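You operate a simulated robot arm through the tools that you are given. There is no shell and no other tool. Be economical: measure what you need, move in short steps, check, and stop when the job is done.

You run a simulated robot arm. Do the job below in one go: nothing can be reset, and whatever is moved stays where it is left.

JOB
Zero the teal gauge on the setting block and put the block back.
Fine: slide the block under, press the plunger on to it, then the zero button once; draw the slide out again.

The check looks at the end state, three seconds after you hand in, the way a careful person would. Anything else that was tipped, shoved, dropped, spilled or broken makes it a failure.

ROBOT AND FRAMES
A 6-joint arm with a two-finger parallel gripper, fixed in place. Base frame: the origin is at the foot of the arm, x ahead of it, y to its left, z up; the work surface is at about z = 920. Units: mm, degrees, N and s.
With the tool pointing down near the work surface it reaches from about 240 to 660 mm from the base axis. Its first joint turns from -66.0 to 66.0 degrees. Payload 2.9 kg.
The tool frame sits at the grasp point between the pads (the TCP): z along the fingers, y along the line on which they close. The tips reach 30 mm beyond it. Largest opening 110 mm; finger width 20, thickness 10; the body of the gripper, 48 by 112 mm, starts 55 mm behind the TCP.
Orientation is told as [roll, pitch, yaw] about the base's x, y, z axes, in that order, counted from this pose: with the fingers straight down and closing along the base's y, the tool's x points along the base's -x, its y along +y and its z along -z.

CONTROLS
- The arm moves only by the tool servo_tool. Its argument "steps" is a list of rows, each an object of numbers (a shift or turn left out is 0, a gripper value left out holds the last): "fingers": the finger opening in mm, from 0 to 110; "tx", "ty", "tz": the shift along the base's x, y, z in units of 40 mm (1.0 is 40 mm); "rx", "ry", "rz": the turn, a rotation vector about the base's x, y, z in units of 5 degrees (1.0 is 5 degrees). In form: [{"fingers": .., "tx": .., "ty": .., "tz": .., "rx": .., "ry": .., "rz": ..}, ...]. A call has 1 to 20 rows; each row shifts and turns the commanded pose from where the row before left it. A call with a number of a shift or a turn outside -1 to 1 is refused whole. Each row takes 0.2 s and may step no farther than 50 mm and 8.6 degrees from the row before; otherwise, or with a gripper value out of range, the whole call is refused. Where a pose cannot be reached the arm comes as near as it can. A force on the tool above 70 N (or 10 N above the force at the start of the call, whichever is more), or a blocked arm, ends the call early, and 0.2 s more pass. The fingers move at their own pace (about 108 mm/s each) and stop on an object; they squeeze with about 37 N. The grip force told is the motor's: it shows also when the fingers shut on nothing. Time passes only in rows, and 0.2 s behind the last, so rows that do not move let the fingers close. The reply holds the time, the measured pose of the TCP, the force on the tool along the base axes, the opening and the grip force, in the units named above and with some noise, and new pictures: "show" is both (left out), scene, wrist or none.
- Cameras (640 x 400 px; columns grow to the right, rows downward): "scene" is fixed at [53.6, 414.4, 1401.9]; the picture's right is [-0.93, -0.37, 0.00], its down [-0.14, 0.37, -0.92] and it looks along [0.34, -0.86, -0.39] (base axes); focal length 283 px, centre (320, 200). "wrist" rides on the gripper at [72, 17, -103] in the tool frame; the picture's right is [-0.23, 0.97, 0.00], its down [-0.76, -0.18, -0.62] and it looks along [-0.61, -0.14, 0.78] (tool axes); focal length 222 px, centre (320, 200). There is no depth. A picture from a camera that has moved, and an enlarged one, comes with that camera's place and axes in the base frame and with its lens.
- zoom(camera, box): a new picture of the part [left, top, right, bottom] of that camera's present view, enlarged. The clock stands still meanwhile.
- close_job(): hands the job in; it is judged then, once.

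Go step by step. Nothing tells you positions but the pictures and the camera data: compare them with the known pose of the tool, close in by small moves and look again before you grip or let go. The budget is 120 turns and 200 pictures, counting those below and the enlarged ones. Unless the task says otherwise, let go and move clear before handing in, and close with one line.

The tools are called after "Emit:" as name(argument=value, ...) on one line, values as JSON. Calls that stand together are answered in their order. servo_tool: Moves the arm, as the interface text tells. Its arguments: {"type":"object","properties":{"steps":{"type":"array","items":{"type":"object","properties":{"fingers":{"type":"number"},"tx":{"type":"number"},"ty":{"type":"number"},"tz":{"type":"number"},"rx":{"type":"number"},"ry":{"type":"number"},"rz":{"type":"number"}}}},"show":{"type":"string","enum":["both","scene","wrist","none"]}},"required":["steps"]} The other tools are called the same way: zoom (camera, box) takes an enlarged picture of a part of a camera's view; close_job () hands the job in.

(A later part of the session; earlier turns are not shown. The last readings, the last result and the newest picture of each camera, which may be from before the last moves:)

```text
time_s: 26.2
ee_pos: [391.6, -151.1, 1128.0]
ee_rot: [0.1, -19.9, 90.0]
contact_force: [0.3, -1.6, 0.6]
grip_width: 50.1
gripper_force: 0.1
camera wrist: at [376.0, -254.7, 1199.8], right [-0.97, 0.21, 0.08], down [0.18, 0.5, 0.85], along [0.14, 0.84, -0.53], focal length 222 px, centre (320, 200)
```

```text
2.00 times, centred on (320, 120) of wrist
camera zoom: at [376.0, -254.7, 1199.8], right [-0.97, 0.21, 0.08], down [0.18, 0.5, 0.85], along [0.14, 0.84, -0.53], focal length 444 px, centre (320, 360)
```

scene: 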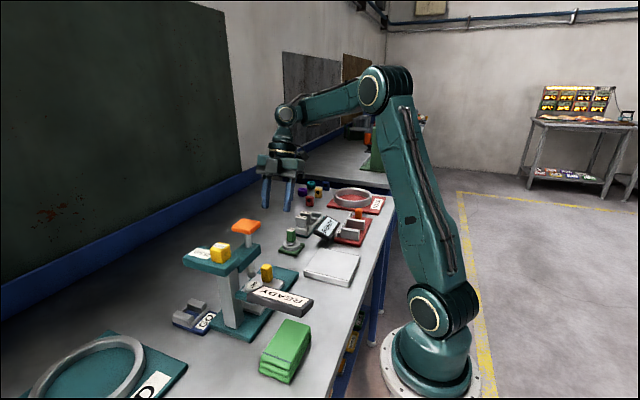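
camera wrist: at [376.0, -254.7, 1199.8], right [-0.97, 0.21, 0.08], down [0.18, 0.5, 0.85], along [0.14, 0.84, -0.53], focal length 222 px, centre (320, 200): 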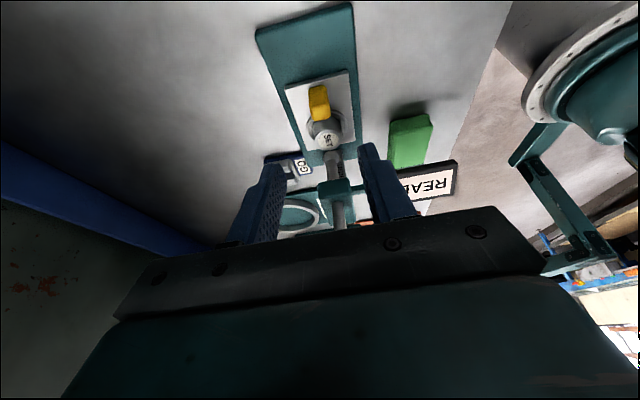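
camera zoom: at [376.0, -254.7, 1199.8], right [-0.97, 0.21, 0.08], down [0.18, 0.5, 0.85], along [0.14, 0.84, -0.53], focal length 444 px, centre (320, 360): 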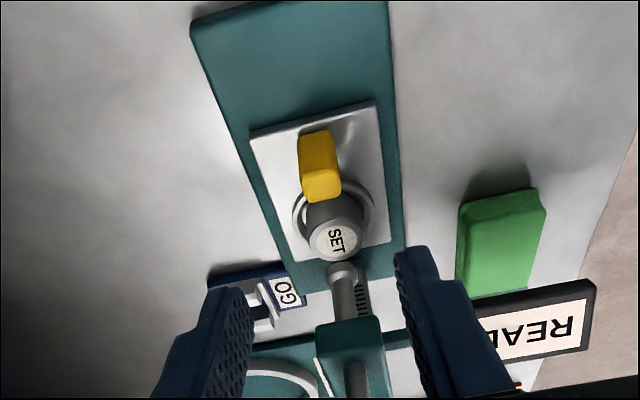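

The block is under the foot. Next: close the fingers, straighten the tool, and move above the orange plunger cap (about [391,-20], top ≈1121).

Emit:
servo_tool(steps=[{"tz": 0.9, "rx": -1, "fingers": 0}, {"tz": 0.9, "rx": -1}, {"rx": -1, "ty": 0.6}, {"rx": -1, "ty": 0.7}, {"ty": 0.8}, {"ty": 0.8}, {"ty": 0.36}, {}])

Emit:
zoom(camera="scene", box=[180, 170, 324, 260])

```text
time_s: 28.0
ee_pos: [398.7, -30.5, 1194.9]
ee_rot: [-0.1, -0.1, 90.0]
contact_force: [0.0, -0.5, 0.7]
grip_width: 0.0
gripper_force: 37.4
out of reach, approached as far as the arm can: row 2, 3, 4
camera wrist: at [381.4, -102.9, 1297.7], right [-0.97, 0.23, 0.0], down [0.18, 0.76, 0.62], along [0.14, 0.61, -0.78], focal length 222 px, centre (320, 200)
```

scene: 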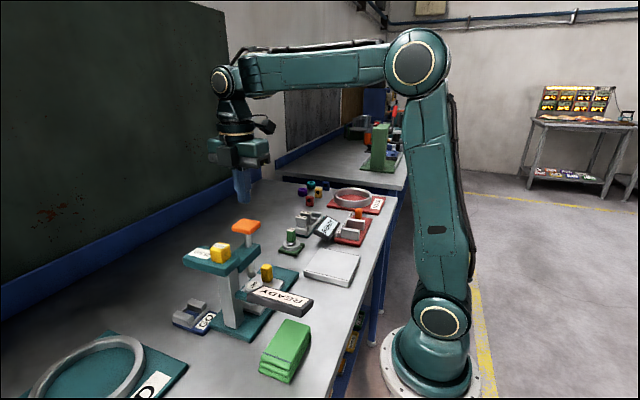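
wrist: 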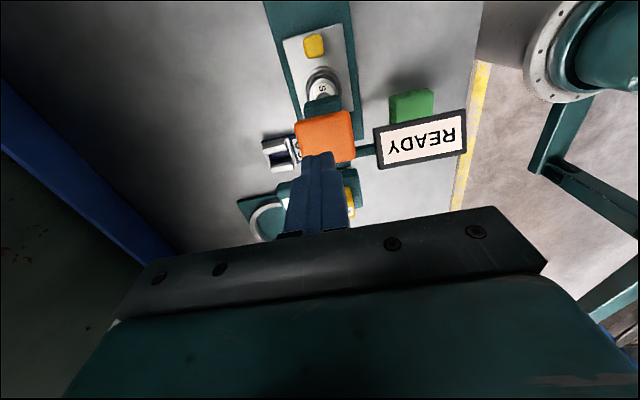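

```text
4.44 times, centred on (252, 215) of scene
camera zoom: at [53.6, 414.4, 1401.9], right [-0.93, -0.37, 0.0], down [-0.14, 0.37, -0.92], along [0.34, -0.86, -0.39], focal length 1260 px, centre (622, 133)
```

zoom: 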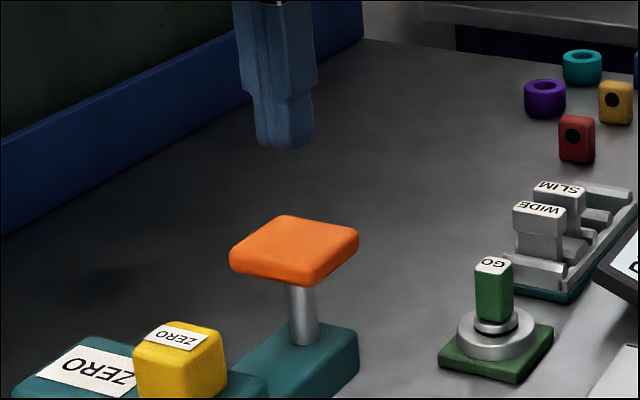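

The cap centre computes to about [394,-26,1116]. I'll line up and descend just above it.

Emit:
servo_tool(steps=[{"tx": -0.1, "ty": 0.1, "tz": -0.4}, {"tz": -0.6}, {}], show="wrist")

Emit:
zoom(camera="scene", box=[180, 190, 324, 280])

```text
time_s: 28.8
ee_pos: [394.1, -27.3, 1154.0]
ee_rot: [-0.1, 0.0, 90.0]
contact_force: [0.2, -0.6, 0.7]
grip_width: 0.1
gripper_force: 36.6
camera wrist: at [377.7, -99.9, 1256.6], right [-0.97, 0.23, 0.0], down [0.18, 0.76, 0.62], along [0.14, 0.61, -0.78], focal length 222 px, centre (320, 200)
```

wrist: 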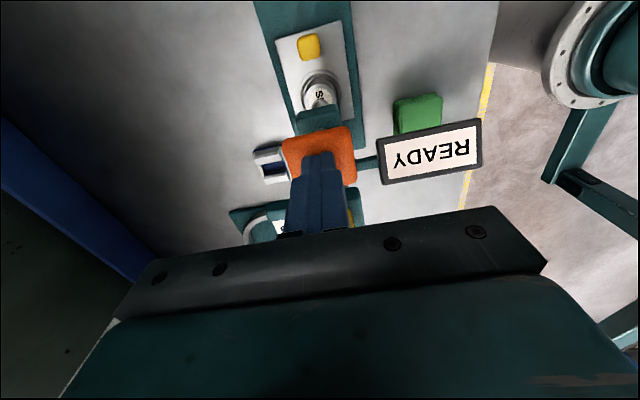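

```text
4.44 times, centred on (252, 235) of scene
camera zoom: at [53.6, 414.4, 1401.9], right [-0.93, -0.37, 0.0], down [-0.14, 0.37, -0.92], along [0.34, -0.86, -0.39], focal length 1260 px, centre (622, 44)
```

zoom: 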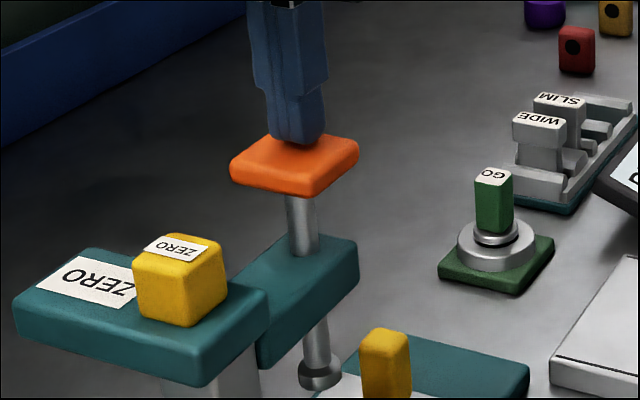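

Centered above the cap. Pressing down in small steps.

Emit:
servo_tool(steps=[{"tz": -0.12}, {"tz": -0.12}, {"tz": -0.12}, {"tz": -0.12}, {}], show="none")

Emit:
zoom(camera="scene", box=[180, 200, 340, 300])

```text
time_s: 30.0
ee_pos: [396.4, -28.1, 1135.2]
ee_rot: [-0.1, 0.0, 89.9]
contact_force: [-0.6, 1.0, 1.3]
grip_width: 0.0
gripper_force: 36.9
```

```text
4.00 times, centred on (260, 250) of scene
camera zoom: at [53.6, 414.4, 1401.9], right [-0.93, -0.37, 0.0], down [-0.14, 0.37, -0.92], along [0.34, -0.86, -0.39], focal length 1134 px, centre (560, 0)
```

zoom: 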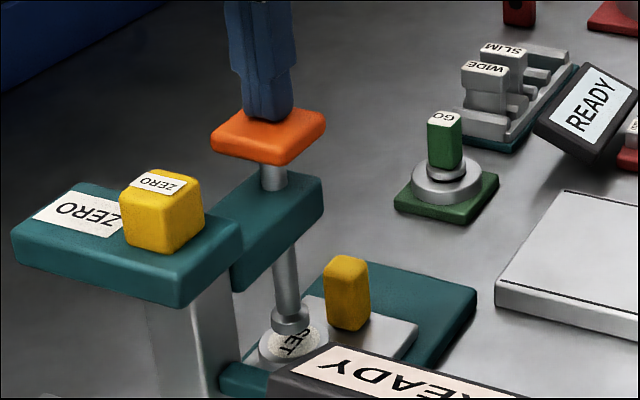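

The plunger moves freely; the foot nears the block. Continue gently.

Emit:
servo_tool(steps=[{"tz": -0.1}, {"tz": -0.1}, {}], show="none")

Emit:
zoom(camera="scene", box=[180, 200, 340, 300])

```text
time_s: 30.8
ee_pos: [396.5, -29.3, 1126.7]
ee_rot: [0.0, -0.1, 90.0]
contact_force: [0.2, 1.1, 1.1]
grip_width: 0.2
gripper_force: 37.1
```

```text
4.00 times, centred on (260, 250) of scene
camera zoom: at [53.6, 414.4, 1401.9], right [-0.93, -0.37, 0.0], down [-0.14, 0.37, -0.92], along [0.34, -0.86, -0.39], focal length 1134 px, centre (560, 0)
```

zoom: 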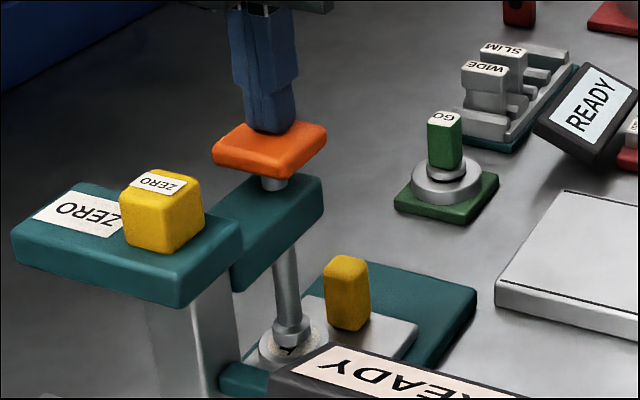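

Nearly at the block. Small further steps.

Emit:
servo_tool(steps=[{"tz": -0.06}, {}], show="none")

Emit:
servo_tool(steps=[{"tz": -0.05}, {}], show="none")

Emit:
zoom(camera="scene", box=[220, 250, 316, 310])

```text
time_s: 31.4
ee_pos: [396.3, -28.4, 1124.3]
ee_rot: [-0.1, -0.1, 90.0]
contact_force: [0.4, 1.2, 2.3]
grip_width: 0.0
gripper_force: 36.7
```

```text
time_s: 32.0
ee_pos: [395.9, -28.6, 1122.9]
ee_rot: [-0.1, 0.0, 90.0]
contact_force: [0.7, -2.5, 2.5]
grip_width: 0.2
gripper_force: 36.9
```

```text
6.67 times, centred on (268, 280) of scene
camera zoom: at [53.6, 414.3, 1401.9], right [-0.93, -0.37, 0.0], down [-0.14, 0.37, -0.92], along [0.34, -0.86, -0.39], focal length 1889 px, centre (667, -333)
```

zoom: 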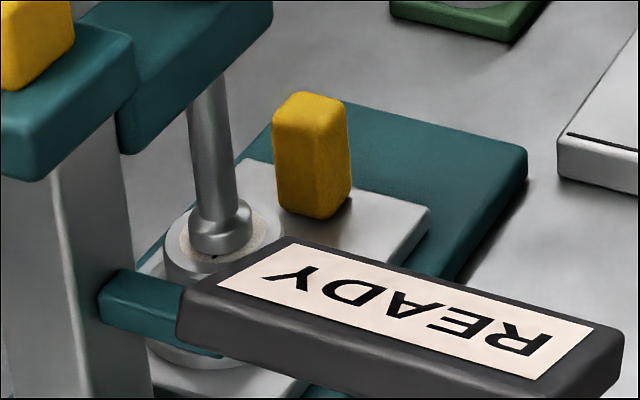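

The foot appears on the block, centred. I'll press a bit more until a definite force shows.

Emit:
servo_tool(steps=[{"tz": -0.05}, {}], show="none")

Emit:
servo_tool(steps=[{"tz": -0.04}, {}], show="both")

```text
time_s: 32.6
ee_pos: [394.2, -28.8, 1120.2]
ee_rot: [-0.1, 0.1, 89.8]
contact_force: [1.9, 1.0, 10.4]
grip_width: 0.0
gripper_force: 37.0
```

```text
time_s: 33.2
ee_pos: [394.7, -28.1, 1120.4]
ee_rot: [-0.3, 0.0, 90.0]
contact_force: [-4.2, 1.7, 33.4]
grip_width: 0.0
gripper_force: 37.1
camera wrist: at [378.8, -100.5, 1223.4], right [-0.97, 0.23, -0.01], down [0.17, 0.76, 0.62], along [0.15, 0.61, -0.78], focal length 222 px, centre (320, 200)
```

scene: 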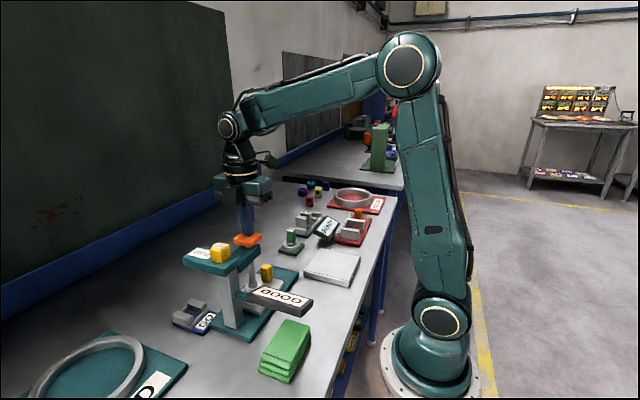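
wrist: 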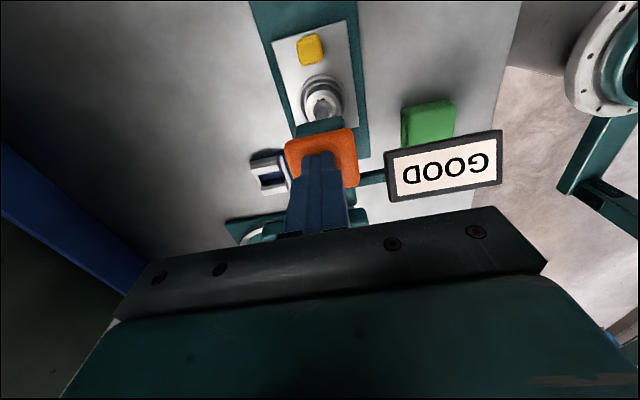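

33 N, and the display reads GOOD. Lift slowly to see whether the plunger stays down.

Emit:
servo_tool(steps=[{"tz": 0.15}, {"tz": 0.4}, {"tz": 0.7}, {}])

Emit:
zoom(camera="scene", box=[180, 210, 340, 310])

```text
time_s: 34.2
ee_pos: [395.8, -28.7, 1168.2]
ee_rot: [0.1, 0.1, 90.1]
contact_force: [-0.8, 0.8, -0.2]
grip_width: 0.1
gripper_force: 37.1
camera wrist: at [379.2, -100.4, 1271.4], right [-0.97, 0.23, 0.0], down [0.18, 0.76, 0.62], along [0.14, 0.61, -0.78], focal length 222 px, centre (320, 200)
```

scene: 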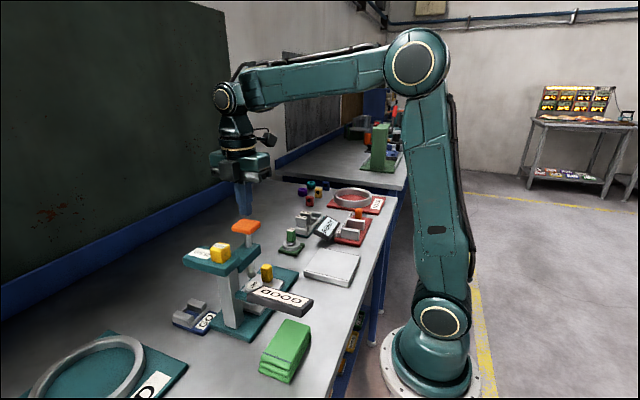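
wrist: 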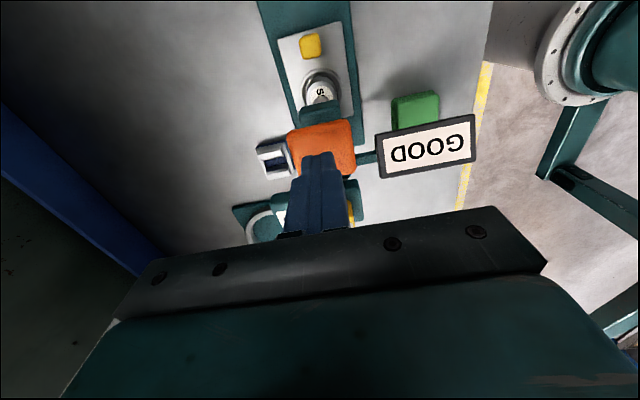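

```text
4.00 times, centred on (260, 260) of scene
camera zoom: at [53.6, 414.4, 1401.9], right [-0.93, -0.37, 0.0], down [-0.14, 0.37, -0.92], along [0.34, -0.86, -0.39], focal length 1134 px, centre (560, -40)
```

zoom: 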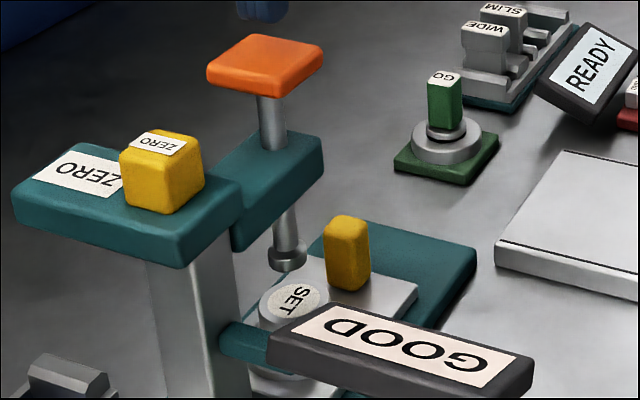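

The reading GOOD is held, the plunger sprang back. Next the ZERO button (about [393,60], top ≈1113): move above it.

Emit:
servo_tool(steps=[{"tz": 0.3}, {"ty": 0.7}, {"ty": 0.7}, {"ty": 0.5, "tx": -0.05}, {"ty": 0.3}, {}])

Emit:
zoom(camera="scene", box=[160, 160, 320, 260])

Emit:
zoom(camera="wrist", box=[240, 60, 440, 240])

```text
time_s: 35.6
ee_pos: [393.7, 60.9, 1180.8]
ee_rot: [0.1, 0.0, 90.0]
contact_force: [0.2, 0.4, 0.5]
grip_width: 0.0
gripper_force: 36.9
camera wrist: at [378.0, -12.2, 1284.0], right [-0.97, 0.23, 0.0], down [0.18, 0.76, 0.62], along [0.14, 0.61, -0.78], focal length 222 px, centre (320, 200)
```

scene: 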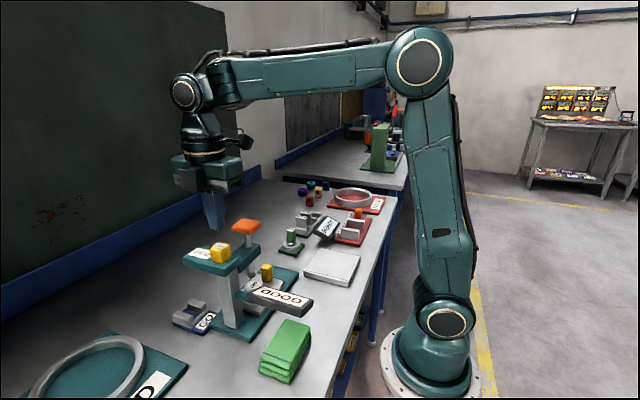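
wrist: 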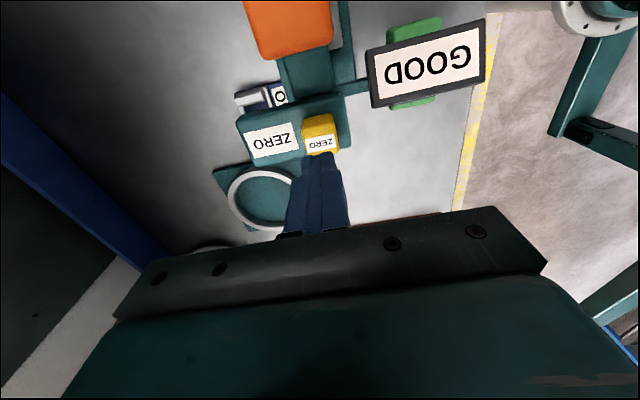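

```text
4.00 times, centred on (240, 210) of scene
camera zoom: at [53.6, 414.4, 1401.9], right [-0.93, -0.37, 0.0], down [-0.14, 0.37, -0.92], along [0.34, -0.86, -0.39], focal length 1134 px, centre (640, 160)
```

zoom: 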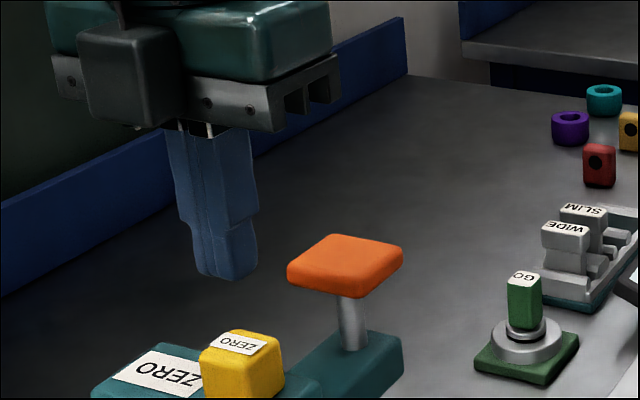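

```text
2.22 times, centred on (340, 150) of wrist
camera zoom: at [378.0, -12.2, 1284.0], right [-0.97, 0.23, 0.0], down [0.18, 0.76, 0.62], along [0.14, 0.61, -0.78], focal length 494 px, centre (276, 311)
```

zoom: 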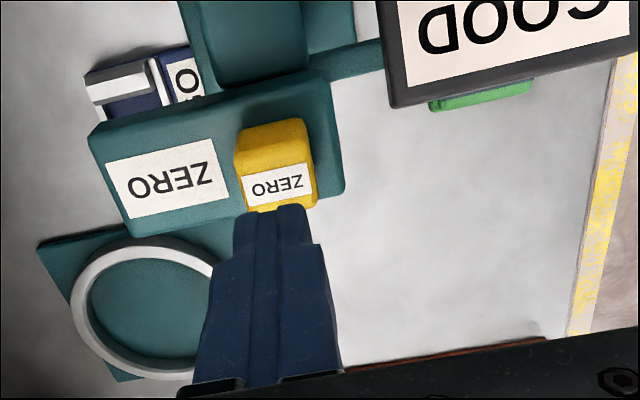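

The button top is at about [394,62,1115]. Descend to just above it.

Emit:
servo_tool(steps=[{"ty": 0.04, "tz": -0.4}, {"tz": -0.25}, {}], show="wrist")

Emit:
zoom(camera="scene", box=[172, 200, 268, 260])

```text
time_s: 36.4
ee_pos: [393.7, 61.5, 1155.8]
ee_rot: [0.0, -0.1, 90.0]
contact_force: [0.5, -0.2, -0.1]
grip_width: 0.1
gripper_force: 36.9
camera wrist: at [377.5, -10.5, 1257.8], right [-0.97, 0.23, 0.0], down [0.18, 0.76, 0.62], along [0.14, 0.61, -0.78], focal length 222 px, centre (320, 200)
```

wrist: 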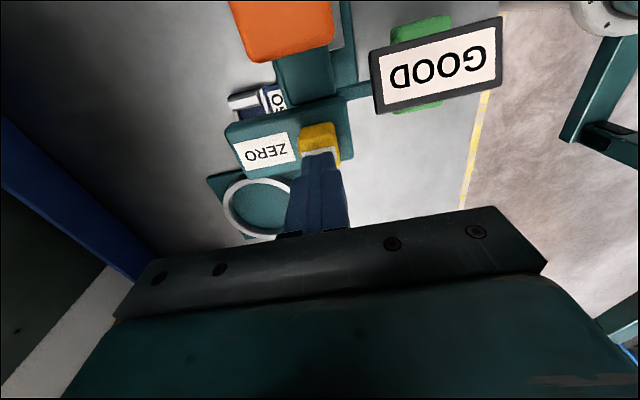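

```text
6.67 times, centred on (220, 230) of scene
camera zoom: at [53.6, 414.4, 1401.9], right [-0.93, -0.37, 0.0], down [-0.14, 0.37, -0.92], along [0.34, -0.86, -0.39], focal length 1889 px, centre (987, 0)
```

zoom: 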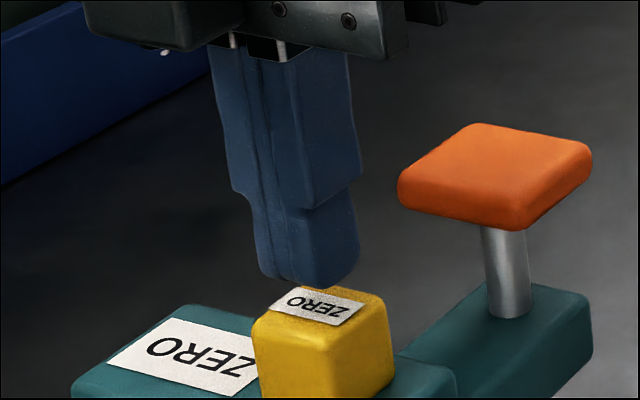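

Aligned well enough (I shift 2 mm in x). Now press gently.

Emit:
servo_tool(steps=[{"tx": -0.05, "tz": -0.1}, {"tz": -0.1}, {}], show="none")

Emit:
servo_tool(steps=[{"tz": -0.06}, {}], show="wrist")

Emit:
zoom(camera="scene", box=[172, 200, 268, 260])

```text
time_s: 37.2
ee_pos: [391.4, 61.7, 1148.1]
ee_rot: [-0.1, 0.0, 90.0]
contact_force: [-0.5, 0.0, -0.3]
grip_width: 0.0
gripper_force: 37.5
```

```text
time_s: 37.8
ee_pos: [390.7, 63.2, 1144.3]
ee_rot: [-0.1, -0.1, 90.0]
contact_force: [0.8, 0.6, 0.0]
grip_width: 0.0
gripper_force: 36.7
camera wrist: at [375.4, -10.0, 1247.0], right [-0.97, 0.23, 0.0], down [0.18, 0.76, 0.62], along [0.14, 0.61, -0.78], focal length 222 px, centre (320, 200)
```

wrist: 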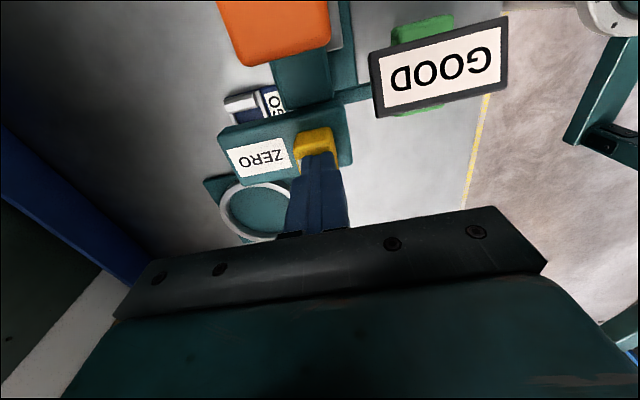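

```text
6.67 times, centred on (220, 230) of scene
camera zoom: at [53.6, 414.4, 1401.9], right [-0.93, -0.37, 0.0], down [-0.14, 0.37, -0.92], along [0.34, -0.86, -0.39], focal length 1889 px, centre (987, 0)
```

zoom: 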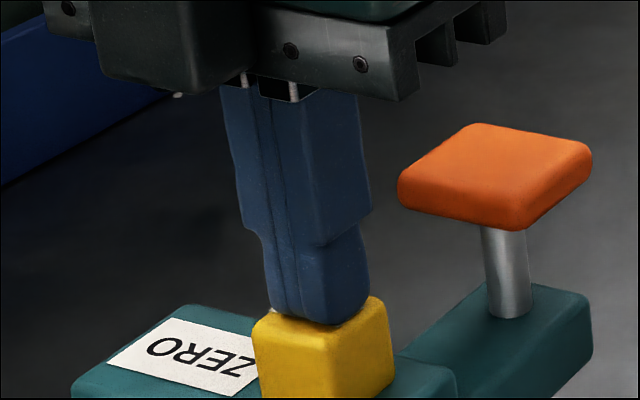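

Touching or nearly so. Continue in 2 mm increments.

Emit:
servo_tool(steps=[{"tz": -0.06}, {}], show="none")

Emit:
servo_tool(steps=[{"tz": -0.05}, {}], show="wrist")

Emit:
zoom(camera="scene", box=[172, 200, 268, 260])

```text
time_s: 38.4
ee_pos: [390.8, 62.7, 1142.0]
ee_rot: [-0.1, 0.0, 90.0]
contact_force: [-0.3, 0.1, 1.7]
grip_width: 0.0
gripper_force: 37.1
```

```text
time_s: 39.0
ee_pos: [392.6, 61.6, 1139.7]
ee_rot: [-0.2, 0.0, 90.0]
contact_force: [-0.5, 0.6, 1.1]
grip_width: 0.0
gripper_force: 36.2
camera wrist: at [375.5, -10.6, 1242.4], right [-0.97, 0.23, 0.0], down [0.18, 0.76, 0.62], along [0.14, 0.61, -0.78], focal length 222 px, centre (320, 200)
```

wrist: 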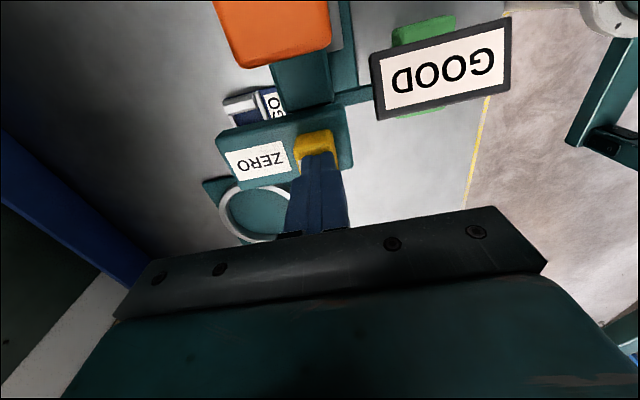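

```text
6.67 times, centred on (220, 230) of scene
camera zoom: at [53.6, 414.4, 1401.9], right [-0.93, -0.37, 0.0], down [-0.14, 0.37, -0.92], along [0.34, -0.86, -0.39], focal length 1889 px, centre (987, 0)
```

zoom: 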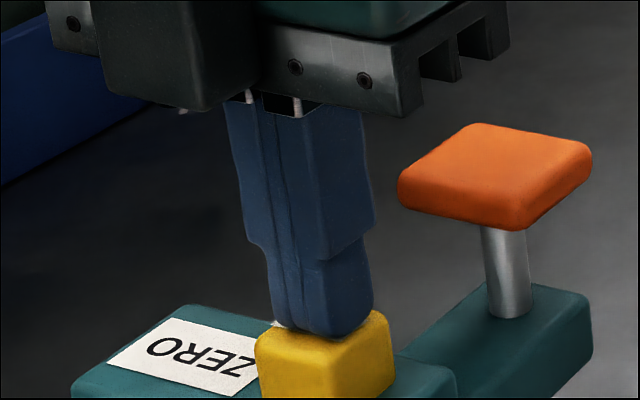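

The button is depressing (its top has dropped) against a light spring. Continue until it reaches its stop.

Emit:
servo_tool(steps=[{"tz": -0.06}, {}], show="none")

Emit:
servo_tool(steps=[{"tz": -0.06}, {}], show="wrist")

Emit:
zoom(camera="scene", box=[172, 200, 268, 260])

```text
time_s: 39.6
ee_pos: [392.4, 61.3, 1137.1]
ee_rot: [-0.1, 0.0, 90.0]
contact_force: [-0.8, -1.2, 2.2]
grip_width: 0.0
gripper_force: 36.7
```

```text
time_s: 40.2
ee_pos: [390.8, 62.1, 1135.0]
ee_rot: [-0.1, 0.0, 90.0]
contact_force: [0.1, -1.0, 2.8]
grip_width: 0.1
gripper_force: 36.9
camera wrist: at [375.6, -10.3, 1237.5], right [-0.97, 0.23, 0.0], down [0.18, 0.76, 0.62], along [0.14, 0.61, -0.78], focal length 222 px, centre (320, 200)
```

wrist: 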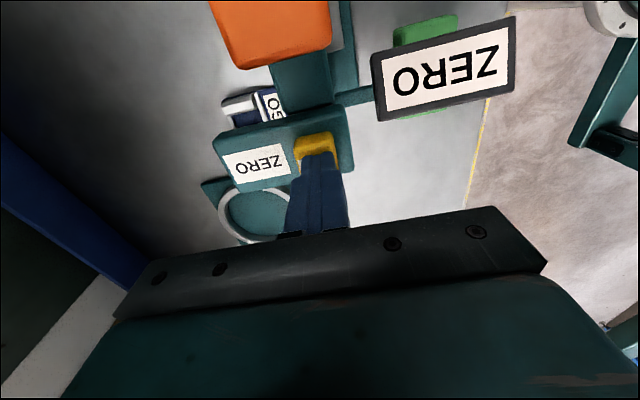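

```text
6.67 times, centred on (220, 230) of scene
camera zoom: at [53.6, 414.3, 1401.9], right [-0.93, -0.37, 0.0], down [-0.14, 0.37, -0.92], along [0.34, -0.86, -0.39], focal length 1889 px, centre (987, 0)
```

zoom: 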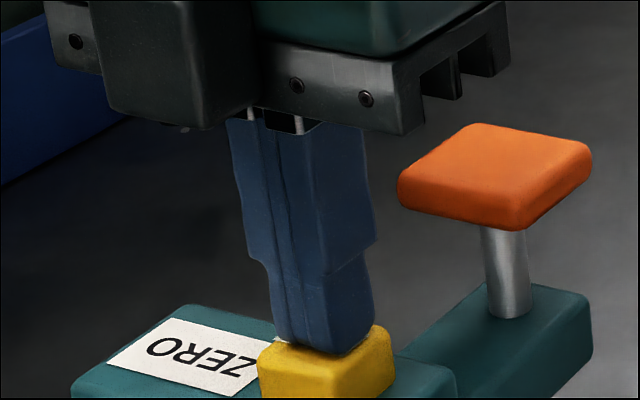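

The display reads ZERO. Release straight up, then travel back toward the knob side.

Emit:
servo_tool(steps=[{"tz": 0.3}, {"tz": 0.7}, {"tz": 0.3}, {"ty": -0.9}, {"ty": -0.9}, {"ty": -0.9}, {"ty": -0.9}, {"ty": -0.9}, {"ty": -0.6}, {}])

Emit:
zoom(camera="scene", box=[180, 210, 340, 310])

```text
time_s: 42.4
ee_pos: [392.4, -142.0, 1187.4]
ee_rot: [-0.1, -0.1, 89.9]
contact_force: [-0.4, 0.0, 0.8]
grip_width: 0.0
gripper_force: 36.8
camera wrist: at [375.4, -214.1, 1290.3], right [-0.97, 0.23, 0.0], down [0.18, 0.76, 0.62], along [0.14, 0.61, -0.78], focal length 222 px, centre (320, 200)
```

scene: 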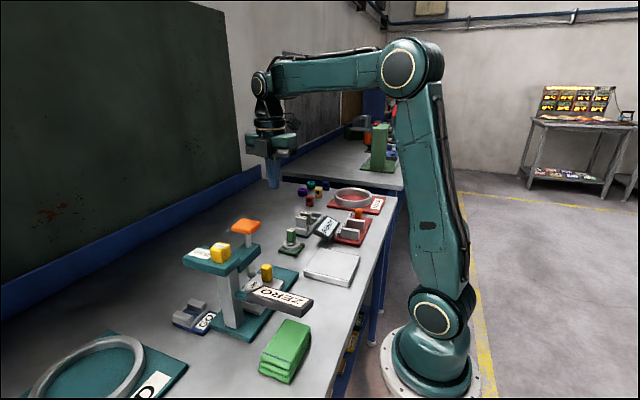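
wrist: 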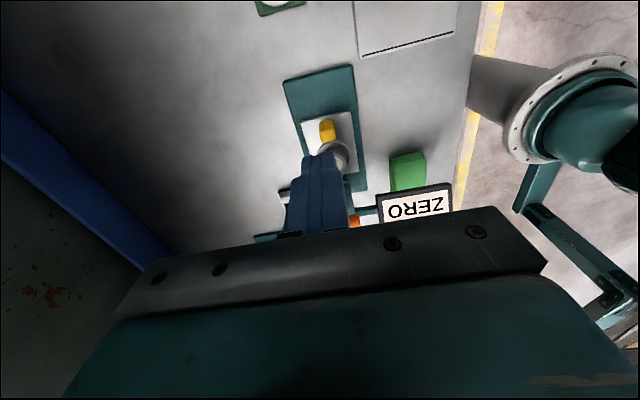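

```text
4.00 times, centred on (260, 260) of scene
camera zoom: at [53.6, 414.4, 1401.9], right [-0.93, -0.37, 0.0], down [-0.14, 0.37, -0.92], along [0.34, -0.86, -0.39], focal length 1134 px, centre (560, -40)
```

zoom: 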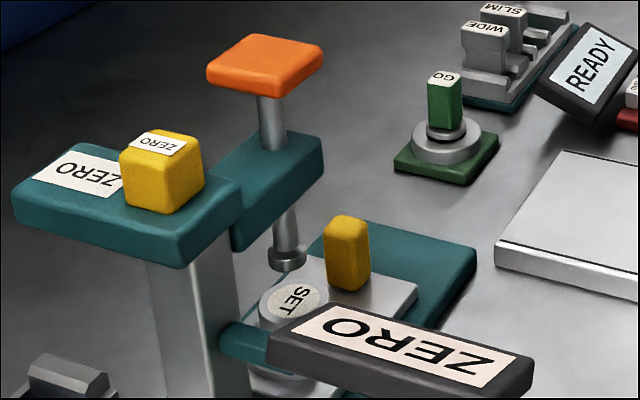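

ZERO is held. I return to the knob with the same tilted approach in reverse.

Emit:
servo_tool(steps=[{"tz": -0.5, "rx": 1, "ty": -0.1, "fingers": 50}, {"tz": -0.5, "rx": 1, "ty": -0.12}, {"tz": -0.5, "rx": 1, "tx": 0.03}, {"rx": 1}, {"tz": -0.9}, {"tz": -0.9, "ty": 0.3}, {"tz": -0.7, "ty": 0.6}, {}], show="wrist")

Emit:
zoom(camera="scene", box=[198, 210, 326, 290])

```text
time_s: 44.2
ee_pos: [391.9, -116.0, 1027.5]
ee_rot: [-0.1, -20.1, 90.1]
contact_force: [-0.6, -0.8, 0.3]
grip_width: 50.1
gripper_force: 0.1
camera wrist: at [375.0, -218.8, 1099.9], right [-0.97, 0.21, 0.08], down [0.18, 0.5, 0.85], along [0.14, 0.84, -0.53], focal length 222 px, centre (320, 200)
```

wrist: 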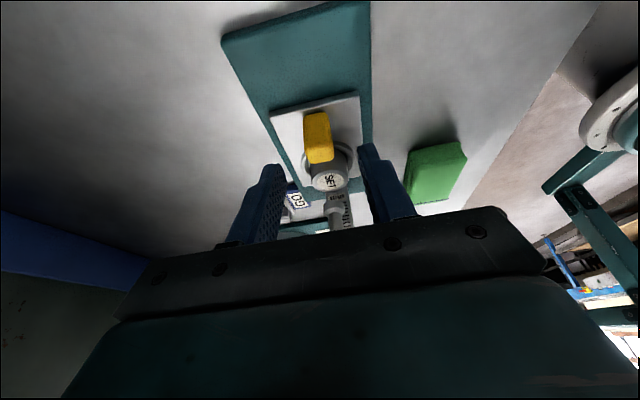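

```text
5.00 times, centred on (262, 250) of scene
camera zoom: at [53.6, 414.4, 1401.9], right [-0.93, -0.37, 0.0], down [-0.14, 0.37, -0.92], along [0.34, -0.86, -0.39], focal length 1417 px, centre (610, -50)
```

zoom: 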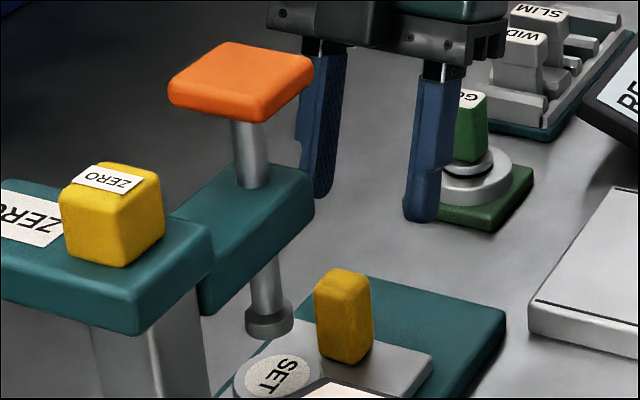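

On course. Finish the approach and grip.

Emit:
servo_tool(steps=[{"tz": -0.6, "ty": 0.35, "tx": 0.04}, {"tz": -0.54, "ty": 0.29}, {}, {"fingers": 10}, {}, {}], show="wrist")

Emit:
zoom(camera="scene", box=[198, 220, 310, 290])

```text
time_s: 45.6
ee_pos: [394.6, -90.1, 981.8]
ee_rot: [-0.2, -20.0, 89.9]
contact_force: [19.3, 0.3, -10.6]
grip_width: 24.0
gripper_force: 45.0
camera wrist: at [377.5, -193.4, 1054.4], right [-0.97, 0.21, 0.07], down [0.17, 0.5, 0.85], along [0.14, 0.84, -0.53], focal length 222 px, centre (320, 200)
```

wrist: 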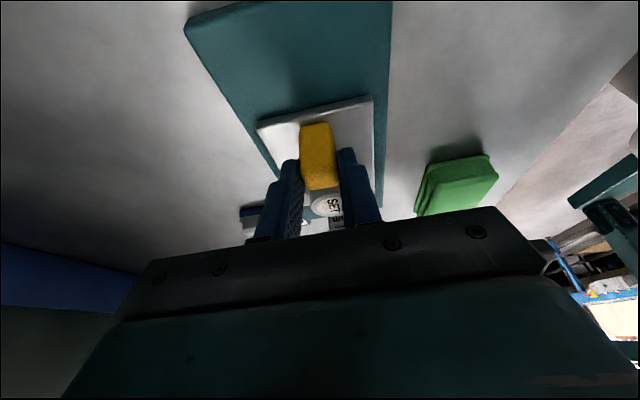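

```text
5.71 times, centred on (254, 255) of scene
camera zoom: at [54.3, 414.4, 1401.9], right [-0.93, -0.37, 0.0], down [-0.14, 0.37, -0.92], along [0.34, -0.86, -0.39], focal length 1619 px, centre (697, -114)
```

zoom: 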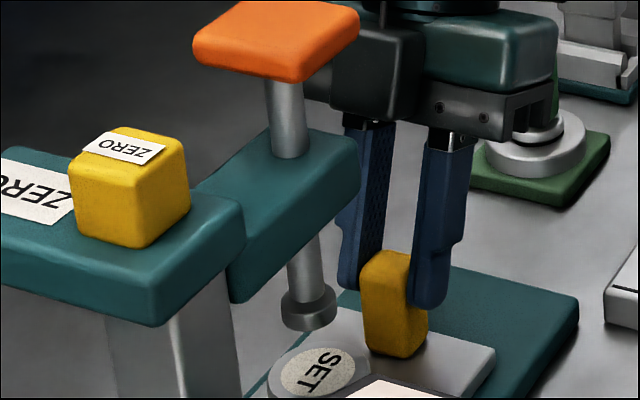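

Gripped. Draw the slide back toward -y (about 85 mm), smoothly.

Emit:
servo_tool(steps=[{"ty": -0.1, "tx": 0.03}, {"ty": -0.15}, {"ty": -0.2}, {"ty": -0.2}, {"ty": -0.2}, {"ty": -0.2}, {"ty": -0.2}, {"ty": -0.2}, {"ty": -0.2}, {"ty": -0.2}, {}], show="wrist")

Emit:
zoom(camera="scene", box=[198, 220, 326, 300])

```text
time_s: 48.0
ee_pos: [393.1, -163.9, 982.0]
ee_rot: [0.0, -20.0, 90.1]
contact_force: [-21.8, 0.0, 36.2]
grip_width: 23.7
gripper_force: 44.8
camera wrist: at [378.4, -267.0, 1053.8], right [-0.97, 0.21, 0.08], down [0.18, 0.5, 0.85], along [0.14, 0.84, -0.53], focal length 222 px, centre (320, 200)
```

wrist: 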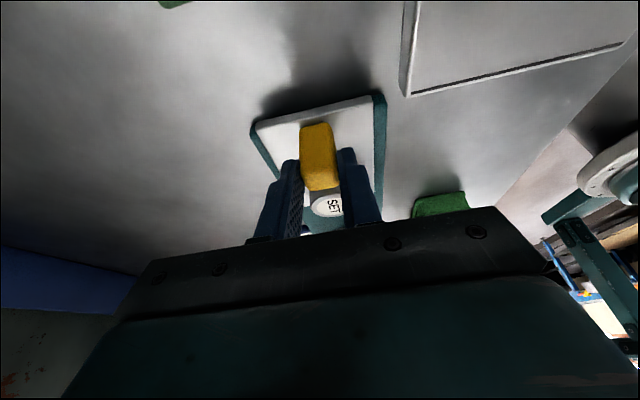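

```text
5.00 times, centred on (262, 260) of scene
camera zoom: at [52.6, 414.6, 1401.9], right [-0.93, -0.37, 0.0], down [-0.14, 0.37, -0.92], along [0.34, -0.86, -0.39], focal length 1417 px, centre (610, -100)
```

zoom: 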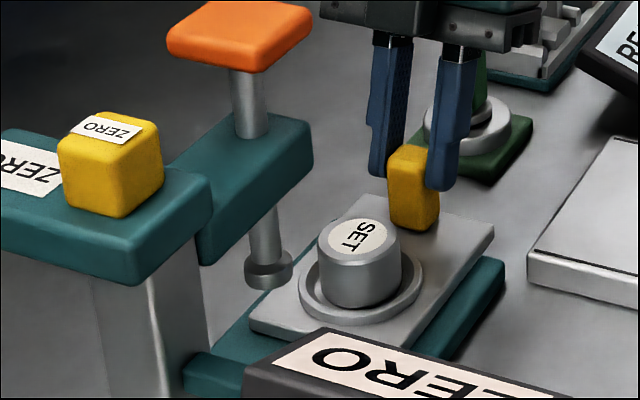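

About 11 mm remain to the original position. I ease the side load and go on to the stop.

Emit:
servo_tool(steps=[{"tx": -0.03, "tz": 0.03}, {"ty": -0.1}, {"ty": -0.1}, {}], show="none")

Emit:
servo_tool(steps=[{"ty": -0.06}, {"ty": -0.05}, {}], show="none")

Emit:
zoom(camera="scene", box=[230, 240, 326, 300])

```text
time_s: 49.0
ee_pos: [395.7, -171.7, 981.2]
ee_rot: [0.0, -20.0, 90.0]
contact_force: [-11.6, 1.4, 14.1]
grip_width: 23.9
gripper_force: 45.2
```

```text
time_s: 49.8
ee_pos: [394.4, -175.2, 982.0]
ee_rot: [0.0, -20.1, 89.9]
contact_force: [-9.0, 1.7, -0.9]
grip_width: 23.8
gripper_force: 44.7
```

```text
6.67 times, centred on (278, 270) of scene
camera zoom: at [53.4, 414.4, 1401.9], right [-0.93, -0.37, 0.0], down [-0.14, 0.37, -0.92], along [0.34, -0.86, -0.39], focal length 1889 px, centre (600, -267)
```

zoom: 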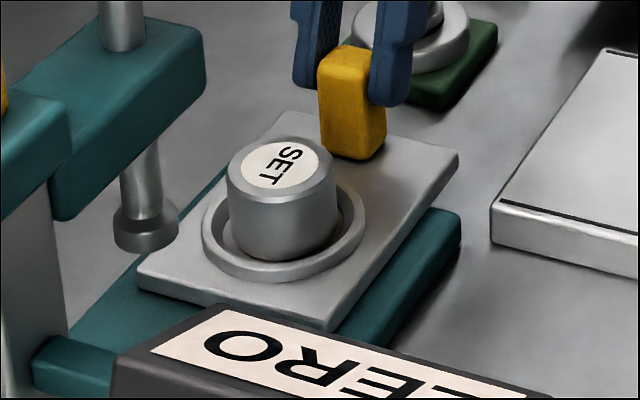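

The slide is back exactly where it started. Release the knob, back out, straighten and move above the block.

Emit:
servo_tool(steps=[{"fingers": 60}, {}, {"ty": -0.15, "tz": 0.4}, {"ty": -0.15, "tz": 0.7}, {"tz": 0.5, "rx": -1}, {"rx": -1, "ty": 0.4, "fingers": 70}, {"rx": -1, "ty": 0.5}, {"rx": -1, "ty": 0.5}, {"ty": 0.5}, {"tz": -0.4}, {}], show="wrist")

Emit:
zoom(camera="scene", box=[214, 220, 326, 290])

```text
time_s: 52.2
ee_pos: [396.2, -110.9, 1029.6]
ee_rot: [0.0, 0.0, 90.0]
contact_force: [-0.9, -0.4, 0.3]
grip_width: 69.9
gripper_force: 0.1
camera wrist: at [379.2, -183.6, 1132.6], right [-0.97, 0.23, 0.0], down [0.18, 0.76, 0.62], along [0.14, 0.61, -0.78], focal length 222 px, centre (320, 200)
```

wrist: 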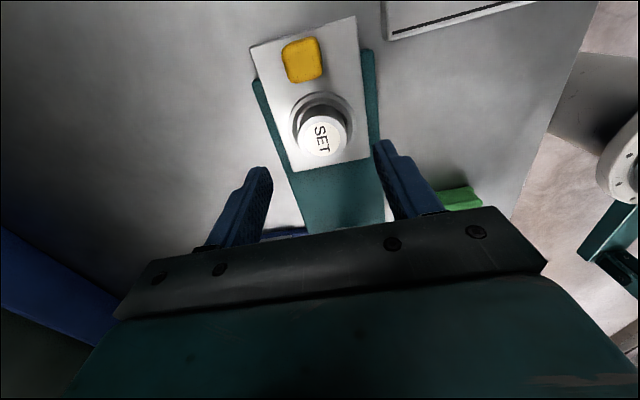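

```text
5.71 times, centred on (270, 255) of scene
camera zoom: at [53.6, 414.4, 1401.9], right [-0.93, -0.37, 0.0], down [-0.14, 0.37, -0.92], along [0.34, -0.86, -0.39], focal length 1619 px, centre (606, -114)
```

zoom: 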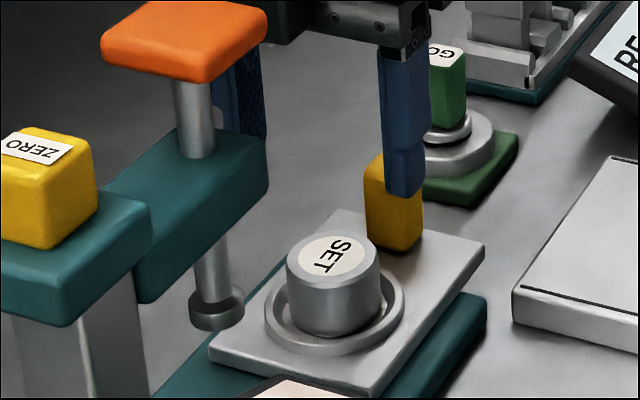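

Lower to the recorded release height and grip the block.

Emit:
servo_tool(steps=[{"tx": -0.06, "tz": -0.5}, {"tz": -0.64}, {}, {"fingers": 36}, {}, {}], show="none")

Emit:
zoom(camera="scene", box=[230, 240, 326, 300])

```text
time_s: 53.6
ee_pos: [391.5, -111.5, 985.8]
ee_rot: [-0.1, 0.0, 90.0]
contact_force: [1.3, 0.0, 0.2]
grip_width: 40.1
gripper_force: 37.3
```

```text
6.67 times, centred on (278, 270) of scene
camera zoom: at [53.6, 414.4, 1401.9], right [-0.93, -0.37, 0.0], down [-0.14, 0.37, -0.92], along [0.34, -0.86, -0.39], focal length 1889 px, centre (600, -267)
```

zoom: 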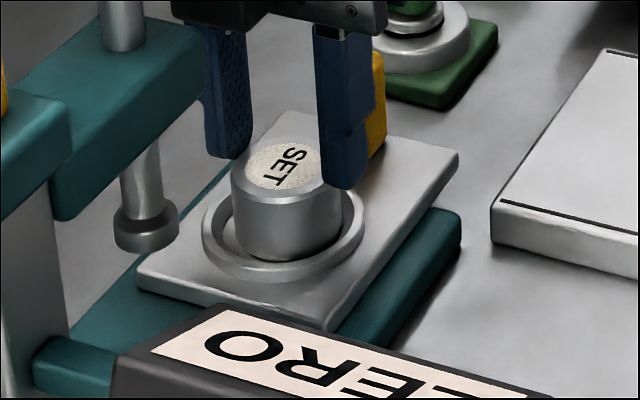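

Gripped. Lift and carry back to the plate, reversing the turn.

Emit:
servo_tool(steps=[{"tz": 0.3}, {"tz": 0.8}, {"tz": 0.8}, {"tz": 0.5, "ty": -0.3}, {"rz": -1, "tx": -0.358, "ty": -0.27}, {"rz": -1, "tx": -0.358, "ty": -0.27}, {"rz": -1, "tx": -0.358, "ty": -0.27}, {"rz": -1, "tx": -0.358, "ty": -0.27}, {"rz": -1, "tx": -0.358, "ty": -0.27}, {"rz": -1, "tx": -0.358, "ty": -0.27}, {"rz": -1, "tx": -0.358, "ty": -0.27}, {"rz": -1, "tx": -0.358, "ty": -0.27}, {"rz": -1, "tx": -0.358, "ty": -0.27}, {}], show="scene")

Emit:
servo_tool(steps=[{"rz": -1}, {"rz": -1}, {"rz": -1}, {"rz": -1}, {"rz": -1}, {"rz": -1}, {"rz": -1}, {"rz": -1}, {"rz": -1}, {}])

```text
time_s: 56.6
ee_pos: [261.8, -220.3, 1081.1]
ee_rot: [-0.1, -0.1, 44.9]
contact_force: [0.3, 0.3, -1.1]
grip_width: 40.2
gripper_force: 36.9
```

scene: 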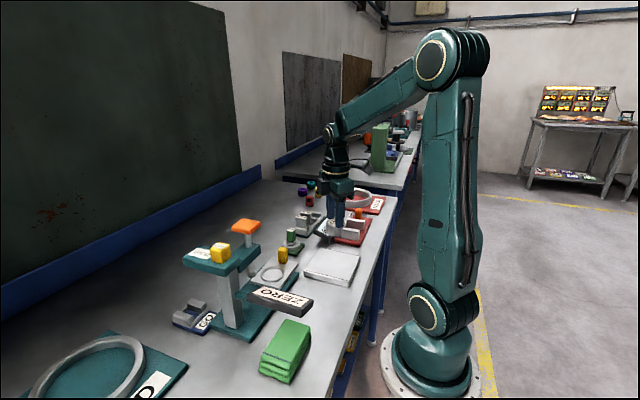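

```text
time_s: 58.8
ee_pos: [262.9, -220.5, 1080.5]
ee_rot: [-0.1, 0.1, -0.1]
contact_force: [0.4, -0.3, -1.7]
grip_width: 40.3
gripper_force: 37.4
camera wrist: at [191.8, -203.9, 1184.2], right [0.23, 0.97, 0.0], down [0.76, -0.18, 0.62], along [0.61, -0.14, -0.78], focal length 222 px, centre (320, 200)
```

scene: 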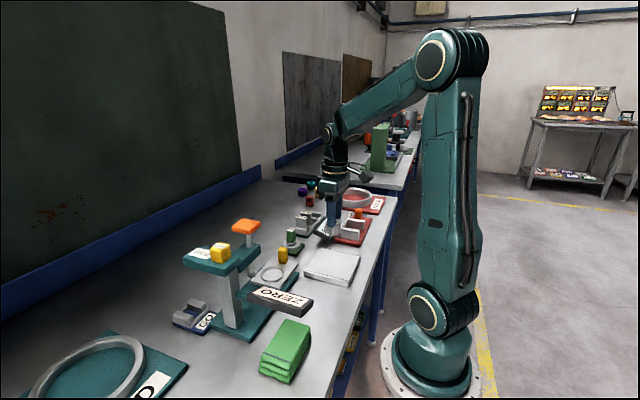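
wrist: 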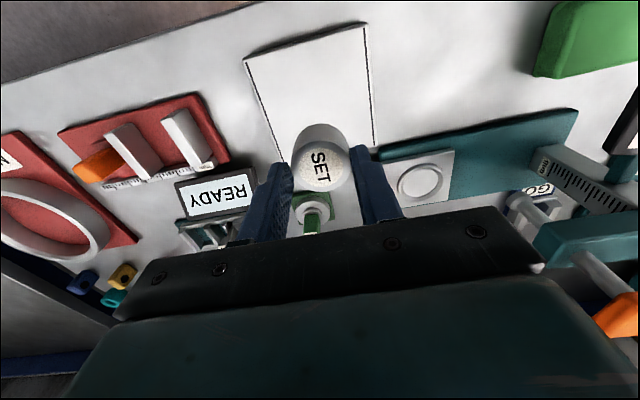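

Back at the original x, y. Lower to just above the plate, then in fine steps.

Emit:
servo_tool(steps=[{"tz": -0.8}, {"tz": -0.8}, {"tz": -0.7}, {}], show="none")

Emit:
servo_tool(steps=[{"tz": -0.08}, {"tz": -0.04}, {}], show="none")

Emit:
zoom(camera="scene", box=[270, 215, 390, 290])

```text
time_s: 59.8
ee_pos: [262.5, -221.0, 989.5]
ee_rot: [0.0, 0.1, 0.0]
contact_force: [-0.6, 0.0, -1.7]
grip_width: 40.2
gripper_force: 37.0
```

```text
time_s: 60.6
ee_pos: [262.9, -219.5, 983.1]
ee_rot: [-0.1, -0.1, -0.1]
contact_force: [0.5, 0.3, -0.5]
grip_width: 40.0
gripper_force: 37.0
```

```text
5.33 times, centred on (330, 252) of scene
camera zoom: at [53.6, 414.4, 1401.9], right [-0.93, -0.37, 0.0], down [-0.14, 0.37, -0.92], along [0.34, -0.86, -0.39], focal length 1512 px, centre (267, -80)
```

zoom: 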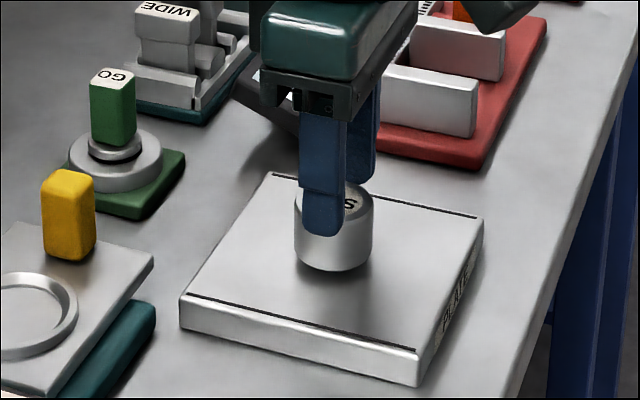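

Emit:
servo_tool(steps=[{"tz": -0.06}, {}], show="none")

Emit:
servo_tool(steps=[{"tz": -0.04}, {}], show="none")

```text
time_s: 61.2
ee_pos: [263.7, -220.6, 981.8]
ee_rot: [-0.1, -0.1, 0.0]
contact_force: [0.6, -0.2, -1.6]
grip_width: 40.3
gripper_force: 36.9
```

```text
time_s: 61.8
ee_pos: [261.9, -222.3, 980.3]
ee_rot: [-0.1, -0.1, 0.1]
contact_force: [0.2, -0.8, -1.6]
grip_width: 39.9
gripper_force: 37.4
```

No contact yet; continue lowering in 1–1.5 mm steps.

Emit:
servo_tool(steps=[{"tz": -0.04}, {}], show="none")

Emit:
servo_tool(steps=[{"tz": -0.03}, {}], show="none")

Emit:
zoom(camera="scene", box=[290, 240, 370, 290])

```text
time_s: 62.4
ee_pos: [263.4, -220.3, 978.4]
ee_rot: [-0.1, 0.1, 0.1]
contact_force: [0.3, 0.3, -1.5]
grip_width: 40.4
gripper_force: 36.5
```

```text
time_s: 63.0
ee_pos: [262.6, -219.9, 977.7]
ee_rot: [0.0, -0.1, 0.0]
contact_force: [-2.4, 3.3, 15.0]
grip_width: 40.1
gripper_force: 37.0
```

```text
8.00 times, centred on (330, 265) of scene
camera zoom: at [53.4, 414.6, 1401.9], right [-0.93, -0.37, 0.0], down [-0.14, 0.37, -0.92], along [0.34, -0.86, -0.39], focal length 2267 px, centre (240, -320)
```

zoom: 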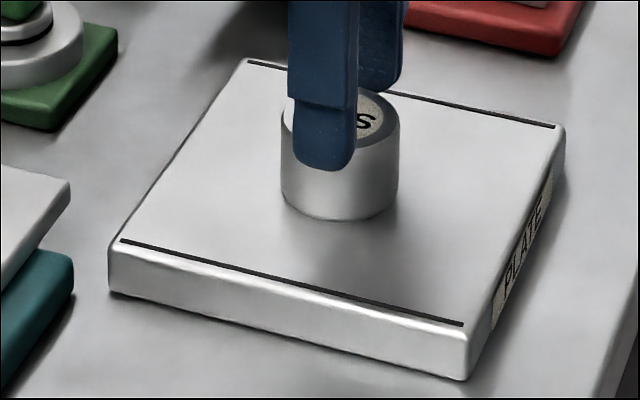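

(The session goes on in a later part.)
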